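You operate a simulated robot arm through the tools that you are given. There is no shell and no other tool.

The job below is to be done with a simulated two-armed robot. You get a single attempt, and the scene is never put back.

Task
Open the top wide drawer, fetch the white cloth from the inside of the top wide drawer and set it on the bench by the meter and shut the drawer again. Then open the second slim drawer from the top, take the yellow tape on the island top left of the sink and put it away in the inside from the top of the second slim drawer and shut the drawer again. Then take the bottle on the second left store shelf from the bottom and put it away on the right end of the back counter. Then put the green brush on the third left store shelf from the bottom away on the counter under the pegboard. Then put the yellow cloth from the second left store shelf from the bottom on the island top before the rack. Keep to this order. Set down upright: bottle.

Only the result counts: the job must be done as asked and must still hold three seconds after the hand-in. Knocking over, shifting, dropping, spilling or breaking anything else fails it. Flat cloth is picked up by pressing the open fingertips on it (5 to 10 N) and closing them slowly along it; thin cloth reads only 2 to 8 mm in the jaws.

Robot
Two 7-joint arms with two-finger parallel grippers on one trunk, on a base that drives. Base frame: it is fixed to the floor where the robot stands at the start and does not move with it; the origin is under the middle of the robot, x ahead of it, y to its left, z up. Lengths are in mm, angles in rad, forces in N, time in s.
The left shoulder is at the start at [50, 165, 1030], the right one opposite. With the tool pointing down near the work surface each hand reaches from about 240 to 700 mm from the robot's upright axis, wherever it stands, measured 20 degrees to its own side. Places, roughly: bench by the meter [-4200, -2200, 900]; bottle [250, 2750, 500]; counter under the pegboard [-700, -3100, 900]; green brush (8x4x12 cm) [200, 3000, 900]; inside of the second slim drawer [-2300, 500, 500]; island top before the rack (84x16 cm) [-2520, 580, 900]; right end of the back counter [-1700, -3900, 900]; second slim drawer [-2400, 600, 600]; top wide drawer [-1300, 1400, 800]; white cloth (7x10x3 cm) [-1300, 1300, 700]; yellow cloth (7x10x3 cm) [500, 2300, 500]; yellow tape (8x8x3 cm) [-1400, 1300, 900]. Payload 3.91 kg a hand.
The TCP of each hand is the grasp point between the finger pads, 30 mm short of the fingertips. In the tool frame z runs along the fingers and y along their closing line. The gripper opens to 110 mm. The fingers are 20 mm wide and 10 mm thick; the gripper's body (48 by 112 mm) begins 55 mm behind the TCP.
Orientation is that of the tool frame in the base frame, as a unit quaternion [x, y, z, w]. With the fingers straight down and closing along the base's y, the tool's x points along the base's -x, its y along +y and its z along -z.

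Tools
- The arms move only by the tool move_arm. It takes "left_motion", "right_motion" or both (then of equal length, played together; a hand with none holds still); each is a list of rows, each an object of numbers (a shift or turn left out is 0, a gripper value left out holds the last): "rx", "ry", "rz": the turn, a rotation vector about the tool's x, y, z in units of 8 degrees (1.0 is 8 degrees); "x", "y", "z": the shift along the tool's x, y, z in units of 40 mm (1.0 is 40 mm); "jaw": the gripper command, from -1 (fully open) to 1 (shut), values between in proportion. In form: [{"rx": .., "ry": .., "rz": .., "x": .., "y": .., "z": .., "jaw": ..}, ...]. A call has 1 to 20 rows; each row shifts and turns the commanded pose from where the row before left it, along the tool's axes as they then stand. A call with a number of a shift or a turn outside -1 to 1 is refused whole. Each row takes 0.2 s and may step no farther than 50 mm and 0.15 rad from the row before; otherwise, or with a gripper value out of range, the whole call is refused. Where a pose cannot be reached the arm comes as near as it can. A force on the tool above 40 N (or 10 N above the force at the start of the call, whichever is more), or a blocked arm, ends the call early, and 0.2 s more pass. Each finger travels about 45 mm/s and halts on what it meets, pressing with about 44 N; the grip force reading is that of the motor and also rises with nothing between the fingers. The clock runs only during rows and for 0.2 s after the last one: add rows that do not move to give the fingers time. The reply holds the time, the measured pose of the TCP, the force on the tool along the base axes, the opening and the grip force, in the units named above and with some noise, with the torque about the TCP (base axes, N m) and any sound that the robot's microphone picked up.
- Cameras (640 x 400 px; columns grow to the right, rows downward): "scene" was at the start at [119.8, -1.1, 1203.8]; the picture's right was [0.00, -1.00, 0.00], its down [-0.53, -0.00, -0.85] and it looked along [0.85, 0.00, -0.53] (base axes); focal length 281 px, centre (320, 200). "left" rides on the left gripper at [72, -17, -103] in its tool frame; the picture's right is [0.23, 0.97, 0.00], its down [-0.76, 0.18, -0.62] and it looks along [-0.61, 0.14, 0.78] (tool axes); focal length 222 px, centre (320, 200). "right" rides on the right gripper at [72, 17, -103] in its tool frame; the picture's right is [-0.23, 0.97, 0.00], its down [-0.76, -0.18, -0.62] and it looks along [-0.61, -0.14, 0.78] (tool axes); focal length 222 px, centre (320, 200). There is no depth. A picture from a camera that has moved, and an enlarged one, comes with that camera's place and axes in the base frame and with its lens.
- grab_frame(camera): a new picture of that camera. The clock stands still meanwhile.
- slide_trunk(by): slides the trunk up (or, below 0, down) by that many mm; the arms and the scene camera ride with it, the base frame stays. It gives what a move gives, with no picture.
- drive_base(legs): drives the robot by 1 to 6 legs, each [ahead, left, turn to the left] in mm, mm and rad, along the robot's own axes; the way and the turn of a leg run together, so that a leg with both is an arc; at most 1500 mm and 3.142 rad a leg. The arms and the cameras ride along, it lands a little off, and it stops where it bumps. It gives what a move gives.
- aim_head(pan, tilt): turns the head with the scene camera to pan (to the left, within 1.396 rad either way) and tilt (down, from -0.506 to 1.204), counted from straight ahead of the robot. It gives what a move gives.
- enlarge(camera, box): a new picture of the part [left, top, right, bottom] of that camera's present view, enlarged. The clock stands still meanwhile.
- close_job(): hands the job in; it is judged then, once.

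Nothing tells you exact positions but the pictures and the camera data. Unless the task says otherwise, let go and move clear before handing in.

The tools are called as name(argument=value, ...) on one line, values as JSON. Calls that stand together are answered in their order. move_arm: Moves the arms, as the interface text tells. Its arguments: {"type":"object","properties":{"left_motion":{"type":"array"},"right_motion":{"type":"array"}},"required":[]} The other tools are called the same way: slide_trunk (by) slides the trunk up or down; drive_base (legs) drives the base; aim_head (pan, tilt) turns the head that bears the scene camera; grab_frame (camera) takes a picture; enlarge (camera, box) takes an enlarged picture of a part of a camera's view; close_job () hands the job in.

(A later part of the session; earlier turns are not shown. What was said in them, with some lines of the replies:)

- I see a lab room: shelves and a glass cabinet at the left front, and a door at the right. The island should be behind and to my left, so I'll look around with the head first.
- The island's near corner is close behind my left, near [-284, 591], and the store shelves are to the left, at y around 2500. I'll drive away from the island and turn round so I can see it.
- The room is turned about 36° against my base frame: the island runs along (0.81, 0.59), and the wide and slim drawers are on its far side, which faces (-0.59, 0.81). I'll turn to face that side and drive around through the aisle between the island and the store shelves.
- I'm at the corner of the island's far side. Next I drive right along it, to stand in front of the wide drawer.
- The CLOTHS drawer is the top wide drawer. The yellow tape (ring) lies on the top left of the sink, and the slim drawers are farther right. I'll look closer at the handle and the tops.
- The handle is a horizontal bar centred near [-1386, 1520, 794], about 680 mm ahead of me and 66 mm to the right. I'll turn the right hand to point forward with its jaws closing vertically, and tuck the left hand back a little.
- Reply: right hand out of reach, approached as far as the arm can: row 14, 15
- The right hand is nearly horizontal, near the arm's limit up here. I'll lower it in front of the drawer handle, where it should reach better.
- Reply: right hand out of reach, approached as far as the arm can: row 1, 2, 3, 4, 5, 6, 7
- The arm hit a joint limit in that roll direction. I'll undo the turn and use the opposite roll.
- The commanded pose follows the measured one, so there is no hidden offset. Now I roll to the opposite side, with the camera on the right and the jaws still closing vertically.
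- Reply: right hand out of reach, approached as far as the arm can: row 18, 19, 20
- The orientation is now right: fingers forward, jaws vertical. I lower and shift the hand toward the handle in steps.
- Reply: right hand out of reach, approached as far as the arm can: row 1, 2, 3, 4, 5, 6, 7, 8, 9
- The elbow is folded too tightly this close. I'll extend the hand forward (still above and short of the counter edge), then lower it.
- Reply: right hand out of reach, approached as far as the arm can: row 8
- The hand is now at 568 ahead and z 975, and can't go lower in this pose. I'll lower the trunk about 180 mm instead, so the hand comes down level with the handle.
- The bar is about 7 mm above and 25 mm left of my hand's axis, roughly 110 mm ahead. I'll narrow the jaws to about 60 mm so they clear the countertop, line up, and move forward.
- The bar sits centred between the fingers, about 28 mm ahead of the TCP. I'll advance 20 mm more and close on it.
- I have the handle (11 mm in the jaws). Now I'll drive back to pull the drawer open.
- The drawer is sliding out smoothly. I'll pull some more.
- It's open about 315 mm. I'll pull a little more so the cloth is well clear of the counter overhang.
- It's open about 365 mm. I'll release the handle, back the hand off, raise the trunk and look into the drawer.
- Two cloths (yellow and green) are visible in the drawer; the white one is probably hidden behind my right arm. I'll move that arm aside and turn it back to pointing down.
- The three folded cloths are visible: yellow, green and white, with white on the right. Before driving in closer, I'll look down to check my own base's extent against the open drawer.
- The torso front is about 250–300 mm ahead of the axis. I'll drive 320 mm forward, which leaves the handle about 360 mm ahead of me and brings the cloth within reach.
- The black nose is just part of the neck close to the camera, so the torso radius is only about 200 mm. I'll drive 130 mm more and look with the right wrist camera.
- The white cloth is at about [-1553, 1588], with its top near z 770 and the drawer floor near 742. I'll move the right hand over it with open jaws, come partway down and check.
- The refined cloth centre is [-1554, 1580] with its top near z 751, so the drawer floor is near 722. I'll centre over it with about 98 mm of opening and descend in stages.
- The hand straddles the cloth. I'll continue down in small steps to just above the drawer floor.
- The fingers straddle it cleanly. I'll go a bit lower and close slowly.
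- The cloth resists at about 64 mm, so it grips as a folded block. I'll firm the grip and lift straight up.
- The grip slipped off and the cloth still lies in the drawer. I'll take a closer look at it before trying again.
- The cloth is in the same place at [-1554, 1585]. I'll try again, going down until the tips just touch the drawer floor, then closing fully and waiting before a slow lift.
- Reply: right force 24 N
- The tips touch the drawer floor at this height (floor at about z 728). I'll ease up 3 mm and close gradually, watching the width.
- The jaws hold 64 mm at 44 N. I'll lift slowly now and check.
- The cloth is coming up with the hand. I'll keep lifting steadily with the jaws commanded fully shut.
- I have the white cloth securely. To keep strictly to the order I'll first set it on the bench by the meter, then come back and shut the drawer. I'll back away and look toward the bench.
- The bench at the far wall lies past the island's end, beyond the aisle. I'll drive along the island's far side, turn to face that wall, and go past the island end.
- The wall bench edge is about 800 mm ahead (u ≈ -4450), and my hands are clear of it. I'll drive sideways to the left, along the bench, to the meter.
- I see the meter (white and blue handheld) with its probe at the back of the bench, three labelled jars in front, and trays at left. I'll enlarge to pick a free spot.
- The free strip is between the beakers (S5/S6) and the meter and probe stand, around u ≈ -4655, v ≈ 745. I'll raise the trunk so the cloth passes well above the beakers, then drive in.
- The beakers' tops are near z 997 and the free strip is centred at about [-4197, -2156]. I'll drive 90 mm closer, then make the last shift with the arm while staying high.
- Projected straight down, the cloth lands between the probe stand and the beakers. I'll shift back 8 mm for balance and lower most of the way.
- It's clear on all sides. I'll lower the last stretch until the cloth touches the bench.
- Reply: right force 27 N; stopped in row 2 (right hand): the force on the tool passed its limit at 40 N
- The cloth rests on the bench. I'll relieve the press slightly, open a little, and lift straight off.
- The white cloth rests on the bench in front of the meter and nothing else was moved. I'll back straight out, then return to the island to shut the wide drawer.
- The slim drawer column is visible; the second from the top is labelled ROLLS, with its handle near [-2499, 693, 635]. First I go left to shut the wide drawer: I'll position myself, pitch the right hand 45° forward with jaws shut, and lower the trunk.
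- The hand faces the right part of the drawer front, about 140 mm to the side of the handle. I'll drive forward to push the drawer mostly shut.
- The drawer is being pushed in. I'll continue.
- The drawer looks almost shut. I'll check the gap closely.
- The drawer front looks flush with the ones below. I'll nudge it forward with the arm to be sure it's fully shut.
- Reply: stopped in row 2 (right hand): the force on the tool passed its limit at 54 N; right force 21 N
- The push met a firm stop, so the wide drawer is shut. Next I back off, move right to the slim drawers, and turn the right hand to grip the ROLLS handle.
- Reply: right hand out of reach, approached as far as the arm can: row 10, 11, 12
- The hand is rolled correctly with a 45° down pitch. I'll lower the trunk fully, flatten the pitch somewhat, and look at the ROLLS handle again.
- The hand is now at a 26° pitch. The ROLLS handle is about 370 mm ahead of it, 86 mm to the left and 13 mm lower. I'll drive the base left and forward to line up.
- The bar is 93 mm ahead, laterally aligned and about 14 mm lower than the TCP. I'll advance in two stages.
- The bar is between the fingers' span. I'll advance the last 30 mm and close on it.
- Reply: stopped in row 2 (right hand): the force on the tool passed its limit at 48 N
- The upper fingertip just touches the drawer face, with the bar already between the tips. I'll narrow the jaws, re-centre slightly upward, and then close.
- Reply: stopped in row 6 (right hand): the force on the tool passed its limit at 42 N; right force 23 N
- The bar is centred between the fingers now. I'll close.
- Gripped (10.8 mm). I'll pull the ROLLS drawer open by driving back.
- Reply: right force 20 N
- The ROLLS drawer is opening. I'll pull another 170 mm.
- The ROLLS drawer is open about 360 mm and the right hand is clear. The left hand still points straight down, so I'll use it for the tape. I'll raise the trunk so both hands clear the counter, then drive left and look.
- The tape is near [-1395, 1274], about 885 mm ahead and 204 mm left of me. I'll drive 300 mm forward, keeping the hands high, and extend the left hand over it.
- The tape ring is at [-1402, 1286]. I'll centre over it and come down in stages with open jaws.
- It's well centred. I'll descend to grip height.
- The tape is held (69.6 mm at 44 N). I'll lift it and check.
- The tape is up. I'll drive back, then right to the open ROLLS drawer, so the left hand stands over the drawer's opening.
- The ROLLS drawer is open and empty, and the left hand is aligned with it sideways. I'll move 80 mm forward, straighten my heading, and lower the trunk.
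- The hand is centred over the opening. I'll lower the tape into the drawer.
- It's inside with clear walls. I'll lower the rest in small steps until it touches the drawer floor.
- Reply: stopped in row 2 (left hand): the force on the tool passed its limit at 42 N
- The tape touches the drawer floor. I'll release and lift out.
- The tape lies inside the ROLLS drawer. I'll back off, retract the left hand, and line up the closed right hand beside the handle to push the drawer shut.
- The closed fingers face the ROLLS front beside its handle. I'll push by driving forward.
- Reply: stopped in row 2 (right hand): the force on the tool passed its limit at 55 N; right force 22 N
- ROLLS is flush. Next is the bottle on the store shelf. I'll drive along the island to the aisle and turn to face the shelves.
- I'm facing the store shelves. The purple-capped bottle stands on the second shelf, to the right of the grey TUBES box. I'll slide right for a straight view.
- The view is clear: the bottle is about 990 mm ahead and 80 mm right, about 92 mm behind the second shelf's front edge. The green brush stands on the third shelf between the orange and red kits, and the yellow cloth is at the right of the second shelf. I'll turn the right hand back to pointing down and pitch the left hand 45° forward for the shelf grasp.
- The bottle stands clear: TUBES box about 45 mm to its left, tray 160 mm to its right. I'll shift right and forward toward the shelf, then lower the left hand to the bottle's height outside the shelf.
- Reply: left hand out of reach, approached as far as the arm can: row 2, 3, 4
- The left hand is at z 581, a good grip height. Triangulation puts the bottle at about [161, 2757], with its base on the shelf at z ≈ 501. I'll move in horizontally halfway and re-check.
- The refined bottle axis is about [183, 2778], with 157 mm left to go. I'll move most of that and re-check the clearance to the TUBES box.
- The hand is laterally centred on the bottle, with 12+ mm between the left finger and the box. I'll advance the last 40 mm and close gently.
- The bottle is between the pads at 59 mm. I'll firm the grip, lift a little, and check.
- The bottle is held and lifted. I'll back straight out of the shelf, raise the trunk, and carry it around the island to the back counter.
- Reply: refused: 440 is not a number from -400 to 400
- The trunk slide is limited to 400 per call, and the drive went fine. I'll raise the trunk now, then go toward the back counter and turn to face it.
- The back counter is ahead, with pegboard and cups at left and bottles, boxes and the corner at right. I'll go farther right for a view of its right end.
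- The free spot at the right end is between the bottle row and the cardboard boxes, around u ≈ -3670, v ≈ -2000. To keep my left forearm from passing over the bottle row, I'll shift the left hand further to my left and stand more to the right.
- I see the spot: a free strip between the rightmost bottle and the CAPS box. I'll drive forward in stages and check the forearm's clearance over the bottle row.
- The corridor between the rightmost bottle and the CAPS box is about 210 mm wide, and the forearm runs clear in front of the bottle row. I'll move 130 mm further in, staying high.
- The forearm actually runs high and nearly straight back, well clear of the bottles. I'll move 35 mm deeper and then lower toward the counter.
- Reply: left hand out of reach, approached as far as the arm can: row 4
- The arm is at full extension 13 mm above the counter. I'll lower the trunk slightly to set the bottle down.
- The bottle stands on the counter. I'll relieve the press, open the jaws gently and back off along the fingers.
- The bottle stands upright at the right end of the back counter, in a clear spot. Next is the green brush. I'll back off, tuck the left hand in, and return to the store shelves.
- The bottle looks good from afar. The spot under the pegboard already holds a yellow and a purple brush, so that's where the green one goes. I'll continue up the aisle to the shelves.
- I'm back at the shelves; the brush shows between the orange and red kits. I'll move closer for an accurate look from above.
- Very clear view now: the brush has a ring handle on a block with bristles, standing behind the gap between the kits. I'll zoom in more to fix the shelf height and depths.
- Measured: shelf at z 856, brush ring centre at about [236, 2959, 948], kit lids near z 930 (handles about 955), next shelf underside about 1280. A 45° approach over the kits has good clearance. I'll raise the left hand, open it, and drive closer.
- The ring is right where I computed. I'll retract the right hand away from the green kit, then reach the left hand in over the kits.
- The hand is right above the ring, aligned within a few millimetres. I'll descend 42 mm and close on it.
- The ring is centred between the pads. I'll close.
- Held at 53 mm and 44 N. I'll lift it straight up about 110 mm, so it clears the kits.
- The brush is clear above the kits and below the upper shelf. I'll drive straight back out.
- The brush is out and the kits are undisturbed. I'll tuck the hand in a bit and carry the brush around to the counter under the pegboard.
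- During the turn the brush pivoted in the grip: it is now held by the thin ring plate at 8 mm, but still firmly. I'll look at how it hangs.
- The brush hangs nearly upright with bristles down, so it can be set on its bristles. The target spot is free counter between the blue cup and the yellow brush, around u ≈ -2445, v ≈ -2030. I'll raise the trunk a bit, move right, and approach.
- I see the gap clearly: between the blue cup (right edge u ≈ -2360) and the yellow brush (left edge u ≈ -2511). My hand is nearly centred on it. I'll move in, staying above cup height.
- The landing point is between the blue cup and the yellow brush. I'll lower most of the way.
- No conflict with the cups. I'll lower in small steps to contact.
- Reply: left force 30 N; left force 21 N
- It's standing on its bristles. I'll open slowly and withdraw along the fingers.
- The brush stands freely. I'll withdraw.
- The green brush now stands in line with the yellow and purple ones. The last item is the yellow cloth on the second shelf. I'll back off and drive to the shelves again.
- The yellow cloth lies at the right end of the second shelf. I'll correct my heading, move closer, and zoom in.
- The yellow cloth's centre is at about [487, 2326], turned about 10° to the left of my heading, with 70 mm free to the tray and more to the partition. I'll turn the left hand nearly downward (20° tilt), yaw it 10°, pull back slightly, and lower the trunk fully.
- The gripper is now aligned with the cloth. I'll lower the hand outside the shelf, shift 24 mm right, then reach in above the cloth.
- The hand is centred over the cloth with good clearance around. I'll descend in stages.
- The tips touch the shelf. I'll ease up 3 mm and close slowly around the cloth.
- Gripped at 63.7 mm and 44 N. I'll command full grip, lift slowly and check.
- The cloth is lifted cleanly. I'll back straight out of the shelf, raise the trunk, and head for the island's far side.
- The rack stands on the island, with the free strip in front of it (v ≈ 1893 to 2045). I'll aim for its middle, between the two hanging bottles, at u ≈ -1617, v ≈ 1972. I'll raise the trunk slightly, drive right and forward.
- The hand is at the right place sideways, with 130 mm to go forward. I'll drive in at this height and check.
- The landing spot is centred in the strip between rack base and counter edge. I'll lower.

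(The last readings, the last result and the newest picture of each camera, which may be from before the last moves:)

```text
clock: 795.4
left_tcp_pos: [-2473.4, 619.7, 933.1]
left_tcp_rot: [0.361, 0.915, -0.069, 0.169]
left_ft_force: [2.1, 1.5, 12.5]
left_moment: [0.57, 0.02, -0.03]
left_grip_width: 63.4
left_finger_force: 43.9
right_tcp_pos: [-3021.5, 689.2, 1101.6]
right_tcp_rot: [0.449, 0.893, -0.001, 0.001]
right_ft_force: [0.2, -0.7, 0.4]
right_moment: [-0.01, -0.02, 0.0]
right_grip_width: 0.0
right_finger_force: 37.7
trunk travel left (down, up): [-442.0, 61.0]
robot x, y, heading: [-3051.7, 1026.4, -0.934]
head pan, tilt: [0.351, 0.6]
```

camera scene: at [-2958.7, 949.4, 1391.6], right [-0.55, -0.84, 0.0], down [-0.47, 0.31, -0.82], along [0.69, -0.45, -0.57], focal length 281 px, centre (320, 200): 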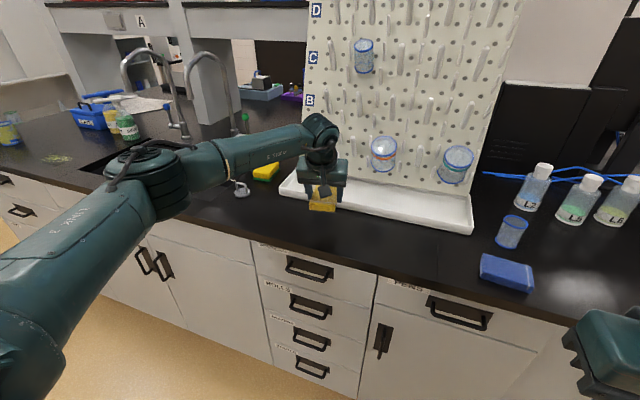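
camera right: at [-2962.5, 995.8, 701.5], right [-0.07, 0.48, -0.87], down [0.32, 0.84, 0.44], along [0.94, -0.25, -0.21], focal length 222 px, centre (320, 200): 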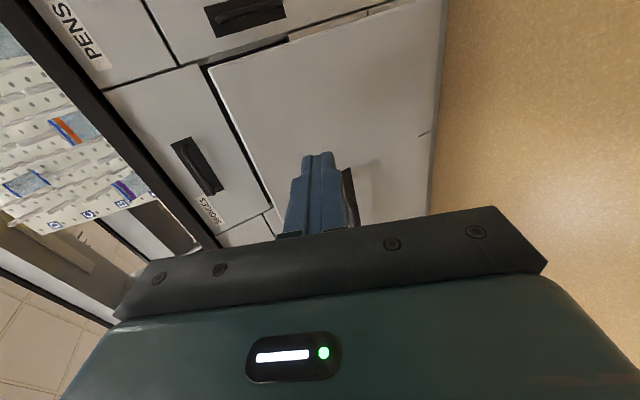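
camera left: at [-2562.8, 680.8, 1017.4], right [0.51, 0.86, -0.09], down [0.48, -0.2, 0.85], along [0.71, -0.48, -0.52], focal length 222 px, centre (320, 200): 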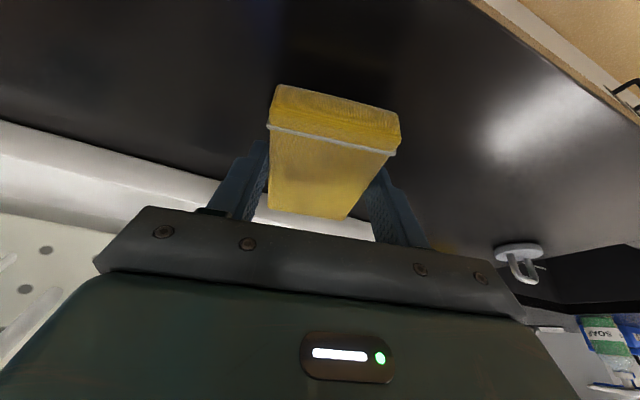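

The cloth rests on the island top. I'll release it and lift away.

move_arm(left_motion=[{"x": -0.01, "z": -0.04}, {"jaw": 0.0}, {"jaw": -0.3}, {"jaw": -0.55}, {"jaw": -0.55}, {"z": -0.3}, {"z": -0.5}, {"z": -0.8}, {"z": -0.8}, {"z": -0.8}])

enlarge(camera="scene", box=[210, 120, 450, 290])

grab_frame(camera="left")

```text
clock: 797.6
left_tcp_pos: [-2507.3, 651.1, 1051.0]
left_tcp_rot: [0.362, 0.915, -0.068, 0.166]
left_ft_force: [-1.6, 0.2, 0.7]
left_moment: [0.02, 0.03, -0.03]
left_grip_width: 85.1
left_finger_force: 0.1
right_tcp_pos: [-3022.1, 689.1, 1100.5]
right_tcp_rot: [0.449, 0.894, 0.0, 0.001]
right_ft_force: [0.0, -0.4, 0.2]
right_moment: [0.0, 0.03, 0.0]
right_grip_width: 0.0
right_finger_force: 37.8
trunk travel left (down, up): [-442.0, 61.0]
robot x, y, heading: [-3054.0, 1024.2, -0.928]
head pan, tilt: [0.351, 0.6]
```

```text
2.35 times, centred on (330, 205) of scene
camera zoom: at [-2959.7, 950.6, 1391.7], right [-0.55, -0.84, 0.0], down [-0.47, 0.31, -0.83], along [0.69, -0.45, -0.56], focal length 662 px, centre (296, 188)
```

zoom: 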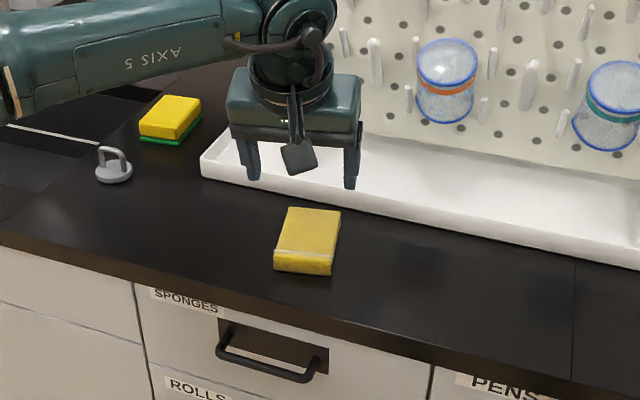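

```text
taken
camera left: at [-2596.3, 711.5, 1122.3], right [0.51, 0.86, -0.09], down [0.48, -0.2, 0.85], along [0.71, -0.48, -0.52], focal length 222 px, centre (320, 200)
```

left: 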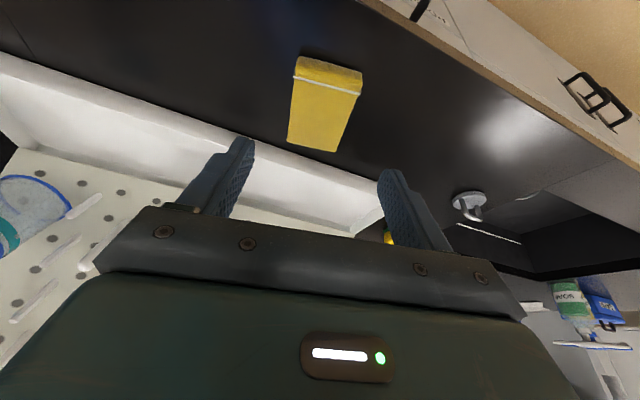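

The yellow cloth lies in front of the rack. I'll back clear and take a last look at both drawers before handing in.

drive_base(legs=[[-450, 0, 0]])

aim_head(pan=0.5, tilt=0.45)

grab_frame(camera="scene")

enlarge(camera="scene", box=[0, 120, 320, 320])

```text
clock: 800.3
left_tcp_pos: [-2774.8, 1011.5, 1051.1]
left_tcp_rot: [0.361, 0.915, -0.068, 0.167]
left_ft_force: [0.0, 0.5, 0.6]
left_moment: [-0.03, 0.01, 0.01]
left_grip_width: 85.2
left_finger_force: 0.0
right_tcp_pos: [-3288.3, 1047.5, 1100.3]
right_tcp_rot: [0.447, 0.894, -0.001, 0.002]
right_ft_force: [-0.1, -0.7, 0.0]
right_moment: [-0.04, -0.02, -0.02]
right_grip_width: 0.0
right_finger_force: 38.3
trunk travel left (down, up): [-442.0, 61.0]
robot x, y, heading: [-3323.2, 1384.7, -0.926]
head pan, tilt: [0.351, 0.6]
```

```text
clock: 801.0
left_tcp_pos: [-2774.2, 1010.6, 1051.1]
left_tcp_rot: [0.36, 0.915, -0.068, 0.167]
left_ft_force: [0.5, -0.8, -0.1]
left_moment: [-0.03, -0.05, -0.01]
left_grip_width: 85.5
left_finger_force: 0.1
right_tcp_pos: [-3287.6, 1048.5, 1100.4]
right_tcp_rot: [0.448, 0.894, -0.001, 0.0]
right_ft_force: [-1.0, -0.1, -0.3]
right_moment: [-0.01, 0.02, 0.01]
right_grip_width: 0.0
right_finger_force: 37.8
trunk travel left (down, up): [-442.0, 61.0]
robot x, y, heading: [-3319.0, 1382.8, -0.926]
head pan, tilt: [0.499, 0.45]
```

```text
taken
camera scene: at [-3217.7, 1319.3, 1405.2], right [-0.42, -0.91, 0.0], down [-0.4, 0.18, -0.9], along [0.82, -0.37, -0.44], focal length 281 px, centre (320, 200)
```

scene: 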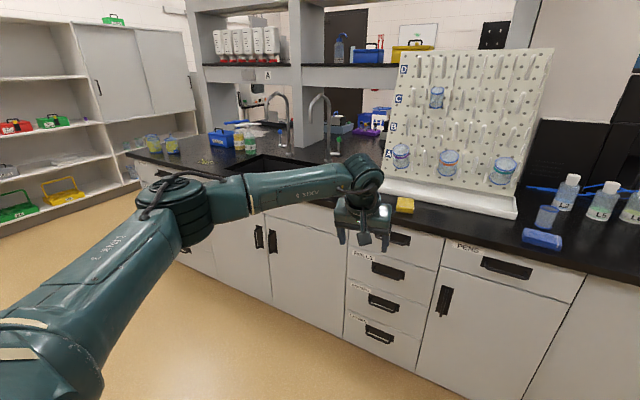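

```text
2.00 times, centred on (160, 220) of scene
camera zoom: at [-3217.7, 1319.3, 1405.2], right [-0.42, -0.91, 0.0], down [-0.4, 0.18, -0.9], along [0.82, -0.37, -0.44], focal length 562 px, centre (640, 160)
```

zoom: 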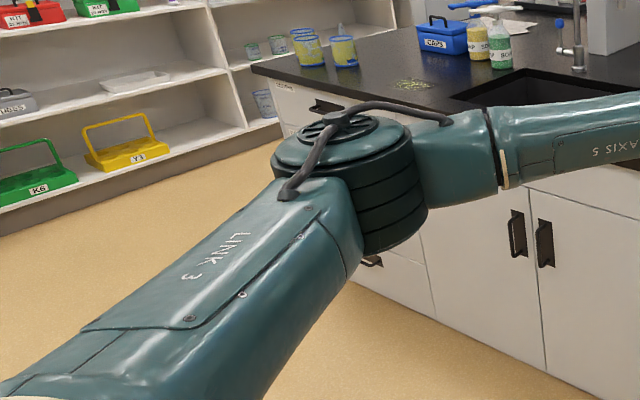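

The slim drawer is shut. I'll move left a little to view the wide drawer directly as well.

drive_base(legs=[[0, 900, 0]])

aim_head(pan=0.1, tilt=0.5)

grab_frame(camera="scene")

```text
clock: 809.3
left_tcp_pos: [-2051.8, 1548.6, 1051.1]
left_tcp_rot: [0.363, 0.915, -0.069, 0.166]
left_ft_force: [-0.5, -1.0, -1.2]
left_moment: [-0.01, -0.03, 0.0]
left_grip_width: 85.3
left_finger_force: 0.1
right_tcp_pos: [-2565.3, 1587.2, 1099.2]
right_tcp_rot: [0.449, 0.893, 0.0, 0.002]
right_ft_force: [0.8, -0.5, 0.0]
right_moment: [0.05, -0.02, 0.03]
right_grip_width: 0.0
right_finger_force: 37.7
trunk travel left (down, up): [-442.0, 61.0]
robot x, y, heading: [-2593.0, 1925.1, -0.933]
head pan, tilt: [0.499, 0.45]
```

```text
clock: 810.1
left_tcp_pos: [-2050.9, 1550.4, 1051.1]
left_tcp_rot: [0.363, 0.914, -0.068, 0.165]
left_ft_force: [-0.1, 0.0, -0.4]
left_moment: [0.0, 0.04, 0.04]
left_grip_width: 85.3
left_finger_force: 0.0
right_tcp_pos: [-2564.8, 1588.2, 1100.1]
right_tcp_rot: [0.45, 0.893, 0.0, 0.001]
right_ft_force: [-1.3, 0.1, 0.0]
right_moment: [-0.04, -0.02, -0.04]
right_grip_width: 0.0
right_finger_force: 37.5
trunk travel left (down, up): [-442.0, 61.0]
robot x, y, heading: [-2596.7, 1922.0, -0.93]
head pan, tilt: [0.099, 0.499]
```

```text
taken
camera scene: at [-2515.9, 1830.8, 1400.8], right [-0.74, -0.67, 0.0], down [-0.32, 0.35, -0.88], along [0.59, -0.65, -0.48], focal length 281 px, centre (320, 200)
```

scene: 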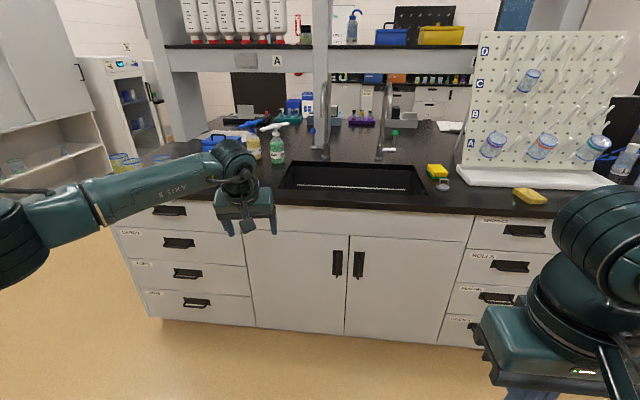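

Both drawers are flush, the yellow cloth lies in front of the rack, both hands are empty and clear, and the other items were seen in place when I left them. I'm handing the job in.

close_job()

```text
The job is handed in.
```

I did all five tasks in the order given, and both hands were empty and clear when I handed the job in. No verdict came back with the hand-in.

| Task | Result |
|---|---|
| White cloth | On the bench, just in front of the meter and behind the S5 and S6 beakers. I then came back and shut the top wide drawer. |
| Yellow tape | Lying in the second slim drawer from the top (labelled ROLLS), which is shut. |
| Bottle | Standing upright at the right end of the back counter, between the bottle row and the CAPS box. |
| Green brush | Standing on its bristles under the pegboard, between the blue cup and the yellow brush. |
| Yellow cloth | On the island top, in the strip before the rack. |

- **White cloth:** my first grip on it slipped off inside the drawer, and the second held.
- **Brush:** it twisted in the jaws while I carried it and came down turned sideways. It still set down stably.
- **Bottle and brush spots:** I placed both in clear counter within about 10 cm of the rough positions you gave, because the exact limits of those areas weren't stated.

At the end I looked at both drawers and the yellow cloth again. The other items I last saw in place when I drove away from them. I saw nothing knocked over or shifted.
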